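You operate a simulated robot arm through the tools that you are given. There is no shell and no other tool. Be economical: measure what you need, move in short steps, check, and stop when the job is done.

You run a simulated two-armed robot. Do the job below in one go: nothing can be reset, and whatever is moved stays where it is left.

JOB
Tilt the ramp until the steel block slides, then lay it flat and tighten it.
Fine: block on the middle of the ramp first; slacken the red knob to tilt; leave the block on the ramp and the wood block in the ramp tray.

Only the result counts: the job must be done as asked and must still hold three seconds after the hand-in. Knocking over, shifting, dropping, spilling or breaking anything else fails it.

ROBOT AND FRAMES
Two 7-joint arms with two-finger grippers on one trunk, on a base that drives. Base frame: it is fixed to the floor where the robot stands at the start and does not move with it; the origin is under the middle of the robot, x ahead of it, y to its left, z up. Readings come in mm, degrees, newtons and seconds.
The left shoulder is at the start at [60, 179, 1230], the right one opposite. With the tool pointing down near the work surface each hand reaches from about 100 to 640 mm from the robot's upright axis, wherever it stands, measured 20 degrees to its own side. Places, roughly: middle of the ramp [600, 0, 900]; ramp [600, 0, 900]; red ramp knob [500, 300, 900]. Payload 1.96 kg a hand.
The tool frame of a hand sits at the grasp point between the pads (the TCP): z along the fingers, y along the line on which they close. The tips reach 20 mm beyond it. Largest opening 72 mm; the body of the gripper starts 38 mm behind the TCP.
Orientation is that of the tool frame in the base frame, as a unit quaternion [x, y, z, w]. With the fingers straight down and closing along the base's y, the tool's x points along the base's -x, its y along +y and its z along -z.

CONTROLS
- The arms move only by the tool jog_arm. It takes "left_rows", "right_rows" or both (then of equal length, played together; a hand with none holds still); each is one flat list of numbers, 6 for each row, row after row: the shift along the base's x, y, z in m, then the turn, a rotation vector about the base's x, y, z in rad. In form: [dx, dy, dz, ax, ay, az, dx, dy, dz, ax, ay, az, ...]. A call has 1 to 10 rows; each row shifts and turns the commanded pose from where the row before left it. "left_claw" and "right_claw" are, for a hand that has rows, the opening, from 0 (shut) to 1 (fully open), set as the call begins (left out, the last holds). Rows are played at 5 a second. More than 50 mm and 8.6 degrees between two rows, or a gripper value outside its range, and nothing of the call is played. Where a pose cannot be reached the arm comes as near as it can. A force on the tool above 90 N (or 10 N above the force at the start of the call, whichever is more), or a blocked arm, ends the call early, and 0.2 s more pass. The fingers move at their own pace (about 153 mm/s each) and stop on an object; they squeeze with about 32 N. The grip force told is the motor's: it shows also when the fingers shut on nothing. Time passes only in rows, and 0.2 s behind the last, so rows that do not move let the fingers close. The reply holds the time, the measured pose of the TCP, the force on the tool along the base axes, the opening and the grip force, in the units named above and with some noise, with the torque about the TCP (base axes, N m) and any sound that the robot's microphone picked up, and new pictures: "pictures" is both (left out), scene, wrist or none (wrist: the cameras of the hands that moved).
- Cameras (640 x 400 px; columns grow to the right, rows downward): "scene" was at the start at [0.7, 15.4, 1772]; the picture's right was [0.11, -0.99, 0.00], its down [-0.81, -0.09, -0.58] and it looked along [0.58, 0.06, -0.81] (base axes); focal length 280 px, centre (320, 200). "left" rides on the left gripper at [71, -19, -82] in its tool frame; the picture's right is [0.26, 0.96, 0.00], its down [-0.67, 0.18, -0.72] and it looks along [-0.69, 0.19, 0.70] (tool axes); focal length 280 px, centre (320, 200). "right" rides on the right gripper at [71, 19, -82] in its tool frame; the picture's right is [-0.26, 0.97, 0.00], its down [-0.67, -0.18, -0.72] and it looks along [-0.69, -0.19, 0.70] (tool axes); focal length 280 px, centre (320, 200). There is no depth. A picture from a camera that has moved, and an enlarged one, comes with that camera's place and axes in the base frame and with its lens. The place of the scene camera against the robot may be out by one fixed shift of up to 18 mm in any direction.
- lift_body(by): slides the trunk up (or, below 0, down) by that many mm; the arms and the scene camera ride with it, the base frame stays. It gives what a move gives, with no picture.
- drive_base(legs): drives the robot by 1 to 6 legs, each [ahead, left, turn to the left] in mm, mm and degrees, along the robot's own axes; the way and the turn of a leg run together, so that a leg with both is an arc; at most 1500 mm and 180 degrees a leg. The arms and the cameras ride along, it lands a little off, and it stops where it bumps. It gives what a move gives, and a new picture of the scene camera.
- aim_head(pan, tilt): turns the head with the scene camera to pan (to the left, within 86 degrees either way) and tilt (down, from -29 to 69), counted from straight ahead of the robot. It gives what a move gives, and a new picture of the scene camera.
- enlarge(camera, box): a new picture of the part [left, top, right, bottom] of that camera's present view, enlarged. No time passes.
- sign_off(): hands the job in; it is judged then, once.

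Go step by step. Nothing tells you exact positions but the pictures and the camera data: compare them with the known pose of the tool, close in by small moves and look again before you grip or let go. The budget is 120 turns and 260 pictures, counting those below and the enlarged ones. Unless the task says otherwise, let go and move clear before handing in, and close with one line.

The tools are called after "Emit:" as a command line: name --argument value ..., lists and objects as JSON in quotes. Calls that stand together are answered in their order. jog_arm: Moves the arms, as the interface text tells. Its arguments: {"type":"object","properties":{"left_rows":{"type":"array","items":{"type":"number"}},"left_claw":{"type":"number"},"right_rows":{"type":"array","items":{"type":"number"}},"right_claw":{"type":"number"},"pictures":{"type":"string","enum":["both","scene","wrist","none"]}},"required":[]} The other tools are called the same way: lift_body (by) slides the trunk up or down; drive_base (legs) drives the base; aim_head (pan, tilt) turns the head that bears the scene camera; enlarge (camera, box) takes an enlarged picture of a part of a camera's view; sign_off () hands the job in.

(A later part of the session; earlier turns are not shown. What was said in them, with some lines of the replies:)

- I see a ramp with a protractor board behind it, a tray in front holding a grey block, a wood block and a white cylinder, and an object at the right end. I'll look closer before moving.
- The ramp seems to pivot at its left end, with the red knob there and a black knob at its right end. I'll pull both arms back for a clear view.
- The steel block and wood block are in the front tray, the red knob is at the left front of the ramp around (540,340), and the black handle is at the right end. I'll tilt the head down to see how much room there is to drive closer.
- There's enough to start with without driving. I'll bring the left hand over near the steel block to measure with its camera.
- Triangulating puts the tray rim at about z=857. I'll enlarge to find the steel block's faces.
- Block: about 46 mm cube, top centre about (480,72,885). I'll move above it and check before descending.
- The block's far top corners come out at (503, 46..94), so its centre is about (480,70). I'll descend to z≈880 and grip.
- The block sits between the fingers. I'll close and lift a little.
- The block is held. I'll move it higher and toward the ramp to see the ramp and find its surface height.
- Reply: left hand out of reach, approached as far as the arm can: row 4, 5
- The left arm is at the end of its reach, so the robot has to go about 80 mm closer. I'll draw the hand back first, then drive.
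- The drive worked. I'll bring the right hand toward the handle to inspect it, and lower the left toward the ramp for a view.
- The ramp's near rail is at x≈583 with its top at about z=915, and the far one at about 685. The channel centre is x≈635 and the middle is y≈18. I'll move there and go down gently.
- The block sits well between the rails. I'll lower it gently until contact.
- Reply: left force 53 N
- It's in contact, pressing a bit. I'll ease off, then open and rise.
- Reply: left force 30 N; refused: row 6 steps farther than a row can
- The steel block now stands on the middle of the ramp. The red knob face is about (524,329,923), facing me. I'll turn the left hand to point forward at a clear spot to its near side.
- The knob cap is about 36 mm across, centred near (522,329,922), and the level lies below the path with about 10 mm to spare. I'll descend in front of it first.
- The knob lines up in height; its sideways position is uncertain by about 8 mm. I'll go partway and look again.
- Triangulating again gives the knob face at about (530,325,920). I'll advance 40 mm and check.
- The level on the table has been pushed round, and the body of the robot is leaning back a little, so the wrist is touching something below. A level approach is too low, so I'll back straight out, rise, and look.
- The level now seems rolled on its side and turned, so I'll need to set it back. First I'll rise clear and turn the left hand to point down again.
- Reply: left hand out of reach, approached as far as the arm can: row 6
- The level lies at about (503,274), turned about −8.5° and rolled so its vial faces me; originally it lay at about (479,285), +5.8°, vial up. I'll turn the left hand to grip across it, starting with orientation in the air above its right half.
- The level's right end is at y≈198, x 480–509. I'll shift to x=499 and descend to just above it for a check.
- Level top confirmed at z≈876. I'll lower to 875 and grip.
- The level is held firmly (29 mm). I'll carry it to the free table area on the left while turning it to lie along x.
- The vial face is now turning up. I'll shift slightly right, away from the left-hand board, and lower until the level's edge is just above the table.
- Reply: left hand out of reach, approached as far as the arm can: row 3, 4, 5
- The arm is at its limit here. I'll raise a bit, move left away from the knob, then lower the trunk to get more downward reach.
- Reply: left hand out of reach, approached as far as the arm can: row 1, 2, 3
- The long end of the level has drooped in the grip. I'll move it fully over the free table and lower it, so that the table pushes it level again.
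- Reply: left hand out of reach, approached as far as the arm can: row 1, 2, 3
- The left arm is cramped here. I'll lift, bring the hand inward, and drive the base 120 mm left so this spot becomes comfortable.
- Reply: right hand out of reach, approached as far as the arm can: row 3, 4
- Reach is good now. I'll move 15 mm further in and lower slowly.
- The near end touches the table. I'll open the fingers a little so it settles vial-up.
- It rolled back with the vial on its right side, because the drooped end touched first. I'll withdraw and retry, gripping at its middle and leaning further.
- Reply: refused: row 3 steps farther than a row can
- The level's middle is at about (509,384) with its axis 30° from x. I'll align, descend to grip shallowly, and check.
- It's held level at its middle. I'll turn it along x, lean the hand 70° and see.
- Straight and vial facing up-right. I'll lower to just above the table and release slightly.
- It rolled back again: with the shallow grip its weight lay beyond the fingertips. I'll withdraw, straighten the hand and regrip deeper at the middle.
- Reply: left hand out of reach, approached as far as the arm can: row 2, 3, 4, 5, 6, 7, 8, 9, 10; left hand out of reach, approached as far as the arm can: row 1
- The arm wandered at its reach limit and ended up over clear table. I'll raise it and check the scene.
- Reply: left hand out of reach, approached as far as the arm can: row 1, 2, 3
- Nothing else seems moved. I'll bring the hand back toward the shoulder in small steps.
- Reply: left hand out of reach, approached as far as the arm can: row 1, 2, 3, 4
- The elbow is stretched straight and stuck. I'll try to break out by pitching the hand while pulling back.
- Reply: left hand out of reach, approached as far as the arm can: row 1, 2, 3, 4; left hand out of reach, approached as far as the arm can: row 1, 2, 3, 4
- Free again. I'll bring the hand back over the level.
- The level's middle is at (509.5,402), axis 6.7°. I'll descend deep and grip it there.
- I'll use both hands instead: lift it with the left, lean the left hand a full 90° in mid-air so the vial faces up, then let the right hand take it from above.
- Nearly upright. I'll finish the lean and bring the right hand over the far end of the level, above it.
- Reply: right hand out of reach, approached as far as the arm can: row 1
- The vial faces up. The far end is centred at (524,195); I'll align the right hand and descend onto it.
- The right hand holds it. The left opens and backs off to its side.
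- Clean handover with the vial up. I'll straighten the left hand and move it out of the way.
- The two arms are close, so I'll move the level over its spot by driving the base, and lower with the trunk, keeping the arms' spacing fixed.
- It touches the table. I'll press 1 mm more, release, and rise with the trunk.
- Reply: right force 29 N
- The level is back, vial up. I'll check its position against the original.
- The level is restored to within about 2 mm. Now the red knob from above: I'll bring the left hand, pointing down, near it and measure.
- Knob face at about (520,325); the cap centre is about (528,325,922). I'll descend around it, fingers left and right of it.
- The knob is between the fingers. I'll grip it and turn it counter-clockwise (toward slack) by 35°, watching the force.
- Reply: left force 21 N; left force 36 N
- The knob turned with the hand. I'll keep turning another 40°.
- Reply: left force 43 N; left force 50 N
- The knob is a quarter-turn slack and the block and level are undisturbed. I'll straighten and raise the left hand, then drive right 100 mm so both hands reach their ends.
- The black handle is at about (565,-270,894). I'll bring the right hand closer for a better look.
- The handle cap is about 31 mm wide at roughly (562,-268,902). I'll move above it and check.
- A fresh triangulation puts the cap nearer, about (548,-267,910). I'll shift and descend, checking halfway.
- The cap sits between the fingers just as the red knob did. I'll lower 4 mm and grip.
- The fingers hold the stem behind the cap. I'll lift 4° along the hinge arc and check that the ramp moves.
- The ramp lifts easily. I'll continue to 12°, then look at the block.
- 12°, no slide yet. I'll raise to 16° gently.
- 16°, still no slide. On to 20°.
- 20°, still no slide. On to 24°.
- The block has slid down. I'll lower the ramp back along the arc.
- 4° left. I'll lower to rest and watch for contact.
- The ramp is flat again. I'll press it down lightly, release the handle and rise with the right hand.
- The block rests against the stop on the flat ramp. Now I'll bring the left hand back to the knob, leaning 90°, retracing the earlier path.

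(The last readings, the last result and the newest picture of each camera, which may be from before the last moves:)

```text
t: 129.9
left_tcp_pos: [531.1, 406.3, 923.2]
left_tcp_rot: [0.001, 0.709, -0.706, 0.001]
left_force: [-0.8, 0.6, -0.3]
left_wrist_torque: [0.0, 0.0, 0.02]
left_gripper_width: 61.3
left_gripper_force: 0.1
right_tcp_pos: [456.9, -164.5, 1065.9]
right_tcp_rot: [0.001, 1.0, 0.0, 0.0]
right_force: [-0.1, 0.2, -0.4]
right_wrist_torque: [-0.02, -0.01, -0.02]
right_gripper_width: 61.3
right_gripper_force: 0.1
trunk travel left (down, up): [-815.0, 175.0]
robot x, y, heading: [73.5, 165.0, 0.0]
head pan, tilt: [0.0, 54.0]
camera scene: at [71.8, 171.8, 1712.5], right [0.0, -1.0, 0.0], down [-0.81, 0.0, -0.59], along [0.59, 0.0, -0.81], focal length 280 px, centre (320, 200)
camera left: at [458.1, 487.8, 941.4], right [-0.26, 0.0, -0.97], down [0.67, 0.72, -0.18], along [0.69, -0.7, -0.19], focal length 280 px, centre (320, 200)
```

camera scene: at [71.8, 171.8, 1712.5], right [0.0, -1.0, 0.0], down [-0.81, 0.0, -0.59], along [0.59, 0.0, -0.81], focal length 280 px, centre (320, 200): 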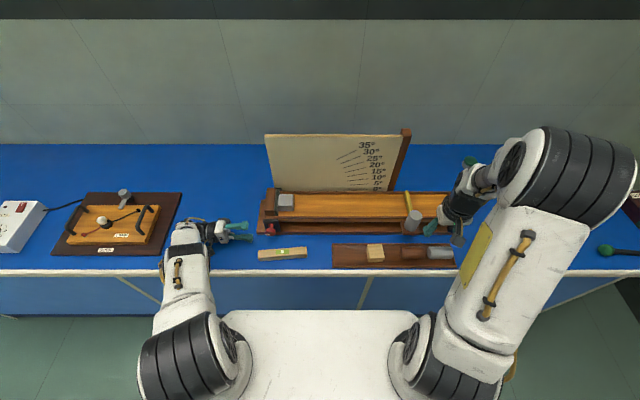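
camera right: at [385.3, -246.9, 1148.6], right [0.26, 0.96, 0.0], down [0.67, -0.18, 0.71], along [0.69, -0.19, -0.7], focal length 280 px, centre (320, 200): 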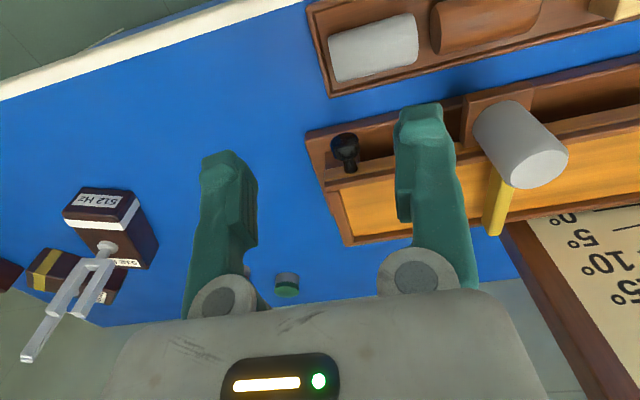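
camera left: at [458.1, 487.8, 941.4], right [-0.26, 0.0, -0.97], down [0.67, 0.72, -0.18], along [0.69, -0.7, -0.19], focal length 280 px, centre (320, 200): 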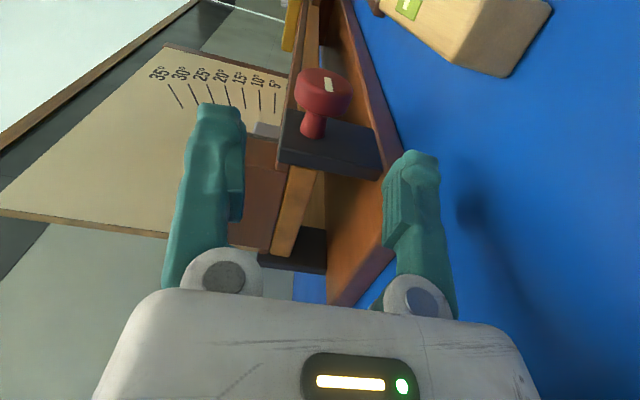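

Same view as when I withdrew. I'll slide onto the knob, grip, and turn it clockwise.

Emit:
jog_arm --left_rows '[-0.001, -0.03, -0.001, 0, 0, 0, 0, -0.03, -0.001, 0, 0, 0, 0, -0.02, -0.001, 0, 0, 0]' --pictures "wrist"

Emit:
jog_arm --left_rows '[0, 0, 0, 0, 0, 0, 0, 0, 0, 0, 0, 0, 0, 0, 0, 0, 0, 0]' --left_claw 0.2 --pictures "wrist"

```text
t: 130.8
left_tcp_pos: [529.1, 322.7, 919.3]
left_tcp_rot: [0.0, 0.711, -0.704, 0.001]
left_force: [-0.8, 0.5, 0.3]
left_wrist_torque: [-0.01, 0.01, 0.02]
left_gripper_width: 61.2
left_gripper_force: 0.1
right_tcp_pos: [456.1, -164.6, 1065.6]
right_tcp_rot: [0.001, 1.0, 0.0, -0.001]
right_force: [0.1, -0.5, -0.4]
right_wrist_torque: [0.02, 0.0, -0.03]
right_gripper_width: 61.1
right_gripper_force: 0.2
trunk travel left (down, up): [-815.0, 175.0]
robot x, y, heading: [73.4, 164.2, -0.1]
head pan, tilt: [0.0, 54.0]
camera left: at [456.8, 405.8, 938.4], right [-0.26, 0.01, -0.97], down [0.67, 0.72, -0.18], along [0.69, -0.7, -0.19], focal length 280 px, centre (320, 200)
```

left: 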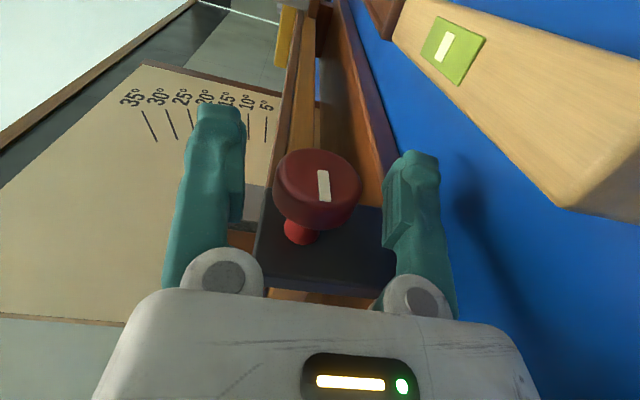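

```text
t: 131.6
left_tcp_pos: [528.5, 324.6, 920.2]
left_tcp_rot: [0.0, 0.709, -0.705, 0.002]
left_force: [1.3, -1.6, 5.2]
left_wrist_torque: [-0.01, -0.07, -0.07]
left_gripper_width: 28.1
left_gripper_force: 39.8
right_tcp_pos: [456.0, -164.6, 1066.6]
right_tcp_rot: [0.0, 1.0, 0.0, -0.001]
right_force: [0.7, 1.1, -0.5]
right_wrist_torque: [0.03, -0.01, -0.01]
right_gripper_width: 61.3
right_gripper_force: 0.0
trunk travel left (down, up): [-815.0, 175.0]
robot x, y, heading: [72.0, 161.8, 0.0]
head pan, tilt: [0.0, 54.0]
camera left: at [457.0, 405.8, 938.7], right [-0.26, 0.01, -0.97], down [0.67, 0.72, -0.18], along [0.69, -0.7, -0.19], focal length 280 px, centre (320, 200)
```

left: 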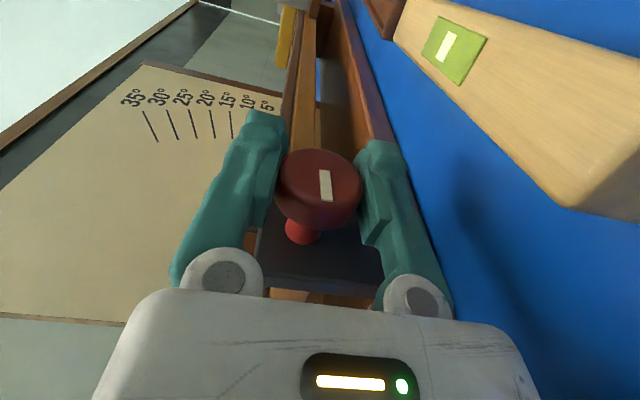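

Emit:
jog_arm --left_rows '[0, 0, 0, 0.12, 0, 0, 0, 0, 0, 0.12, 0, 0, 0, 0, 0, 0.12, 0, 0, 0, 0, 0, 0.12, 0, 0, 0, 0, 0, 0.12, 0, 0, 0, 0, 0, 0.12, 0, 0, 0, 0, 0, 0.12, 0, 0, 0, 0, 0, 0.12, 0, 0, 0, 0, 0, 0.12, 0, 0, 0, 0, 0, 0.12, 0, 0]' --pictures "wrist"

Emit:
jog_arm --left_rows '[0, 0, 0, 0.12, 0, 0, 0, 0, 0, 0.12, 0, 0, 0, 0, 0, 0.12, 0, 0]' --pictures "wrist"

```text
t: 133.8
left_tcp_pos: [528.9, 323.5, 919.5]
left_tcp_rot: [0.0, 0.984, -0.179, 0.0]
left_force: [-1.1, 5.5, 3.5]
left_wrist_torque: [0.03, 0.04, 0.09]
left_gripper_width: 28.3
left_gripper_force: 40.0
right_tcp_pos: [454.7, -164.3, 1066.1]
right_tcp_rot: [-0.001, 1.0, 0.0, -0.001]
right_force: [0.4, 0.3, 0.0]
right_wrist_torque: [0.0, -0.01, 0.02]
right_gripper_width: 61.1
right_gripper_force: 0.0
trunk travel left (down, up): [-815.0, 175.0]
robot x, y, heading: [69.0, 161.1, -0.0]
head pan, tilt: [0.0, 54.0]
camera left: at [456.9, 335.7, 1001.7], right [-0.26, 0.9, -0.34], down [0.67, 0.42, 0.61], along [0.69, -0.07, -0.72], focal length 280 px, centre (320, 200)
```

left: 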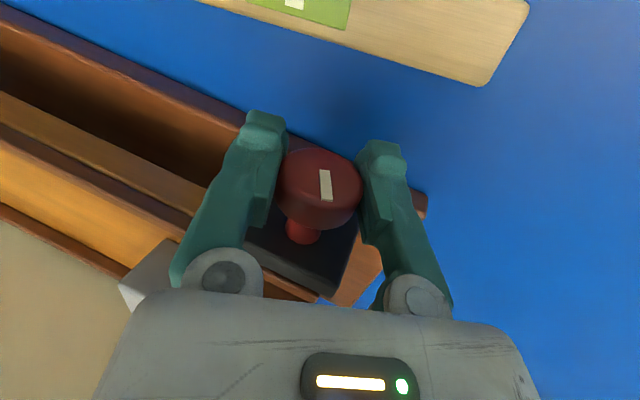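

```text
t: 134.6
left_tcp_pos: [528.9, 324.2, 919.1]
left_tcp_rot: [0.001, 1.0, 0.0, 0.001]
left_force: [-0.6, 7.6, 8.4]
left_wrist_torque: [0.0, 0.26, -0.26]
left_gripper_width: 28.4
left_gripper_force: 40.0
right_tcp_pos: [455.7, -164.5, 1065.9]
right_tcp_rot: [0.001, 1.0, 0.0, 0.0]
right_force: [0.3, -0.3, -0.1]
right_wrist_torque: [0.01, -0.02, -0.01]
right_gripper_width: 61.1
right_gripper_force: 0.0
trunk travel left (down, up): [-815.0, 175.0]
robot x, y, heading: [70.8, 163.9, -0.2]
head pan, tilt: [0.0, 54.0]
camera left: at [456.9, 306.0, 1000.1], right [-0.26, 0.97, 0.0], down [0.67, 0.18, 0.72], along [0.69, 0.19, -0.7], focal length 280 px, centre (320, 200)
```

left: 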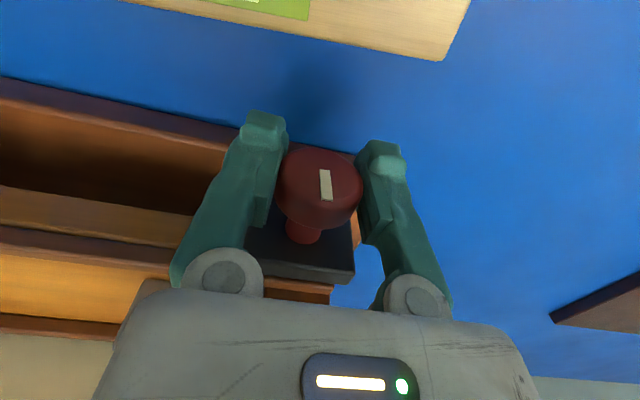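

The mark is upright as at the start. I'll try a little further clockwise to make sure it's tight.

Emit:
jog_arm --left_rows '[0, 0, 0, 0.08, 0, 0, 0, 0, 0, 0.08, 0, 0]' --pictures "wrist"

```text
t: 135.2
left_tcp_pos: [528.9, 324.5, 917.7]
left_tcp_rot: [0.001, 0.997, 0.079, 0.0]
left_force: [1.7, 5.3, -6.3]
left_wrist_torque: [-0.6, -0.39, -0.05]
left_gripper_width: 28.1
left_gripper_force: 39.6
right_tcp_pos: [458.2, -163.8, 1065.1]
right_tcp_rot: [0.001, 1.0, -0.001, -0.001]
right_force: [0.2, 0.1, -0.1]
right_wrist_torque: [-0.03, 0.05, 0.01]
right_gripper_width: 61.2
right_gripper_force: 0.2
trunk travel left (down, up): [-815.0, 175.0]
robot x, y, heading: [71.8, 162.8, -0.0]
head pan, tilt: [0.0, 54.0]
camera left: at [457.1, 293.8, 994.9], right [-0.26, 0.95, 0.15], down [0.67, 0.07, 0.74], along [0.69, 0.29, -0.66], focal length 280 px, centre (320, 200)
```

left: 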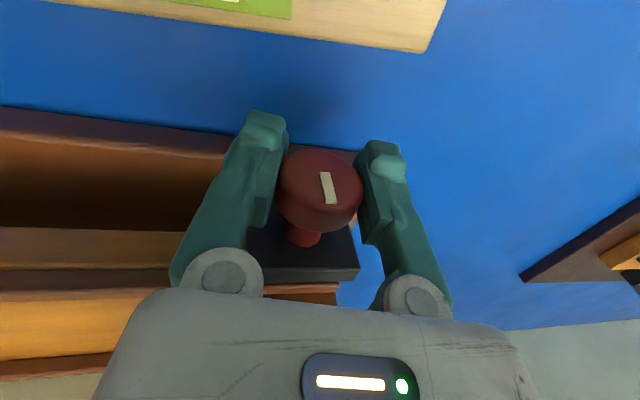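

It met a hard stop (torque rose), so the knob is tight. I'll open, rise clear, and check everything.

Emit:
jog_arm --left_rows '[0, 0, 0, 0, 0, 0, 0, 0, 0, 0, 0, 0, 0, -0.004, 0.03, 0, 0, 0, 0, -0.005, 0.04, 0, 0, 0, 0, 0, 0.04, -0.08, 0, 0, -0.02, 0, 0.03, -0.08, 0, 0, -0.03, 0.03, 0, 0, 0, 0, -0.03, 0.03, 0, 0, 0, 0, -0.03, 0.03, 0, 0, 0, 0]' --left_claw 0.85 --pictures "both"

Emit:
enlarge --camera "scene" --box '[220, 150, 470, 290]'

Emit:
enlarge --camera "scene" --box '[240, 180, 330, 270]'

```text
t: 137.2
left_tcp_pos: [417.5, 405.8, 1059.1]
left_tcp_rot: [0.002, 1.0, -0.001, 0.001]
left_force: [-1.0, 0.0, 0.1]
left_wrist_torque: [-0.02, -0.02, 0.03]
left_gripper_width: 61.1
left_gripper_force: 0.1
right_tcp_pos: [455.6, -164.8, 1065.5]
right_tcp_rot: [0.001, 1.0, 0.0, 0.0]
right_force: [-0.6, 1.0, -0.8]
right_wrist_torque: [0.0, 0.01, 0.0]
right_gripper_width: 61.4
right_gripper_force: 0.2
trunk travel left (down, up): [-815.0, 175.0]
robot x, y, heading: [70.0, 163.9, 0.2]
head pan, tilt: [0.0, 54.0]
camera scene: at [71.4, 171.7, 1712.4], right [0.0, -1.0, 0.0], down [-0.81, 0.0, -0.59], along [0.59, 0.0, -0.81], focal length 280 px, centre (320, 200)
camera left: at [345.8, 388.0, 1140.4], right [-0.26, 0.97, 0.0], down [0.67, 0.18, 0.72], along [0.69, 0.18, -0.7], focal length 280 px, centre (320, 200)
```

scene: 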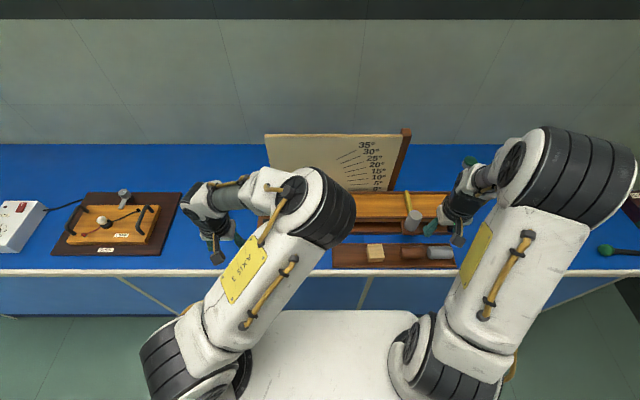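
left: 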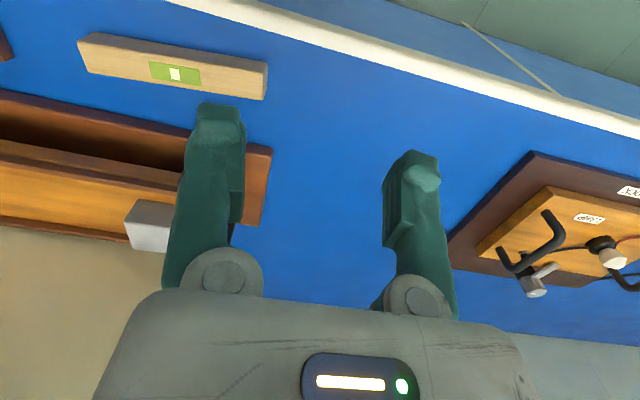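

```text
2.56 times, centred on (345, 220) of scene
camera zoom: at [71.4, 171.7, 1712.4], right [0.0, -1.0, 0.0], down [-0.81, 0.0, -0.59], along [0.59, 0.0, -0.81], focal length 716 px, centre (256, 149)
```

zoom: 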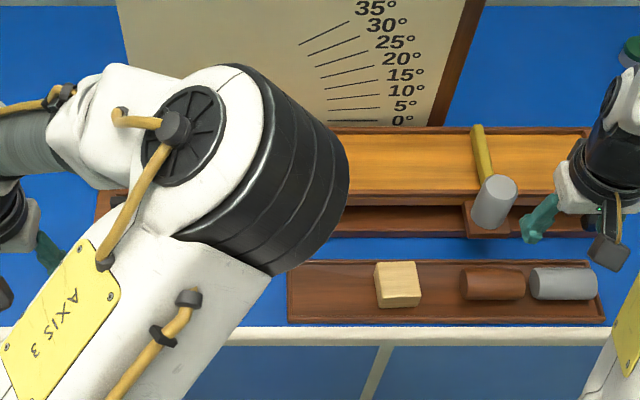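

```text
4.44 times, centred on (285, 225) of scene
camera zoom: at [71.4, 171.7, 1712.4], right [0.0, -1.0, 0.0], down [-0.81, 0.0, -0.59], along [0.59, 0.0, -0.81], focal length 1243 px, centre (476, 89)
```

zoom: 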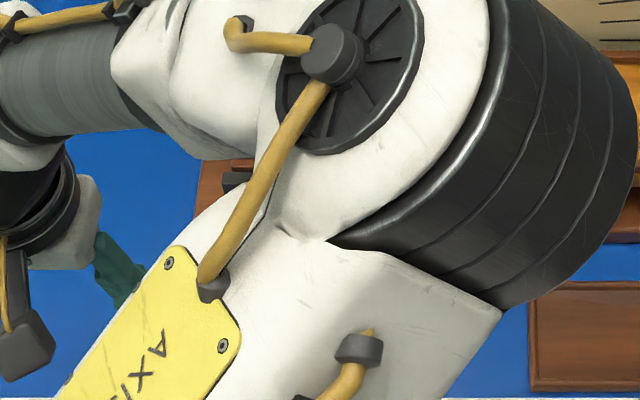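

Level, blocks and ramp look right; one more move clears the view of the knob and block.

Emit:
jog_arm --left_rows '[-0.02, 0.04, 0.01, 0, 0, 0, -0.02, 0.04, 0.01, 0, 0, 0, -0.02, 0.04, 0, 0, 0, 0]' --right_rows '[-0.03, -0.02, 0.01, 0, 0, 0, -0.03, -0.02, 0.01, 0, 0, 0, 0, 0, 0, 0, 0, 0]' --pictures "none"

Emit:
drive_base --legs '[[-80, 0, 0]]'

Emit:
enlarge --camera "scene" --box '[230, 120, 450, 260]'

```text
t: 137.9
left_tcp_pos: [358.8, 525.0, 1079.9]
left_tcp_rot: [0.002, 1.0, -0.002, 0.0]
left_force: [0.3, -0.4, -0.5]
left_wrist_torque: [0.01, 0.05, 0.01]
left_gripper_width: 61.1
left_gripper_force: 0.0
right_tcp_pos: [398.0, -203.2, 1086.3]
right_tcp_rot: [-0.001, 1.0, 0.0, -0.002]
right_force: [0.5, 1.1, -0.5]
right_wrist_torque: [-0.02, -0.02, 0.0]
right_gripper_width: 61.2
right_gripper_force: 0.1
trunk travel left (down, up): [-815.0, 175.0]
robot x, y, heading: [71.0, 164.6, -0.3]
head pan, tilt: [0.0, 54.0]
```

```text
t: 139.0
left_tcp_pos: [278.4, 524.3, 1080.5]
left_tcp_rot: [0.001, 1.0, -0.002, 0.0]
left_force: [0.2, 0.2, -0.5]
left_wrist_torque: [0.01, -0.03, 0.0]
left_gripper_width: 61.0
left_gripper_force: 0.0
right_tcp_pos: [316.9, -204.0, 1086.5]
right_tcp_rot: [0.001, 1.0, 0.001, 0.0]
right_force: [0.2, -0.5, -0.5]
right_wrist_torque: [-0.02, 0.01, -0.01]
right_gripper_width: 61.2
right_gripper_force: 0.1
trunk travel left (down, up): [-815.0, 175.0]
robot x, y, heading: [-10.7, 166.5, 0.2]
head pan, tilt: [0.0, 54.0]
camera scene: at [-7.1, 170.8, 1712.4], right [0.0, -1.0, 0.0], down [-0.81, 0.0, -0.59], along [0.59, 0.0, -0.81], focal length 280 px, centre (320, 200)
```

scene: 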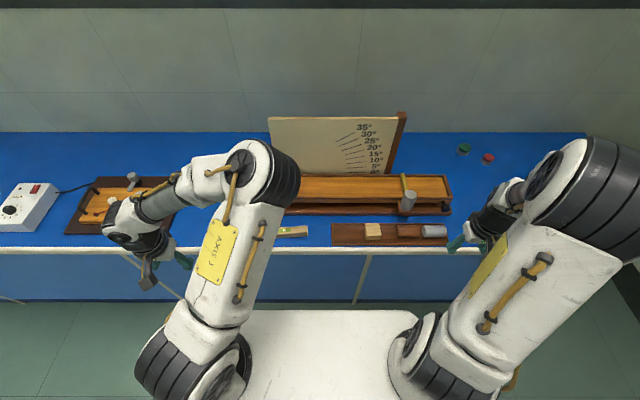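

```text
2.86 times, centred on (340, 190) of scene
camera zoom: at [-7.1, 170.8, 1712.4], right [0.0, -1.0, 0.0], down [-0.81, 0.0, -0.59], along [0.59, 0.0, -0.81], focal length 799 px, centre (263, 229)
```

zoom: 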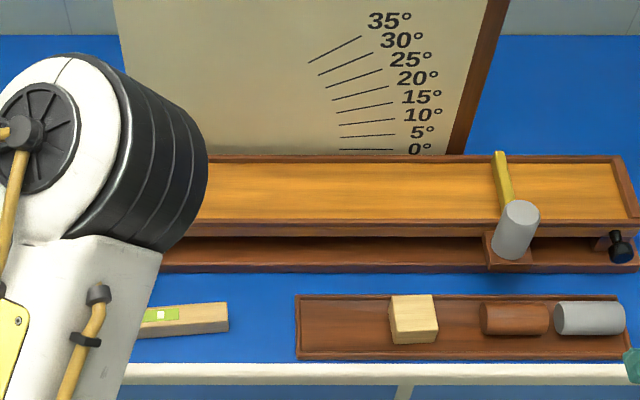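

The ramp is flat, the knob is at its tight stop, the steel block is on the ramp against the end stop and the wood block is in its tray. Both hands are empty and clear, so I'll hand in.

Emit:
sign_off

```text
The job is handed in.
```

The job is handed in. The steel block slid at between 20° and 24°, and the ramp is flat again with the red knob tight. The steel block is on the ramp and the wood block is in its tray. On the way I knocked the spirit level, rolling it onto its side. I set it back vial-up, within about 2 mm of where it was, but the shift may still count against the job.
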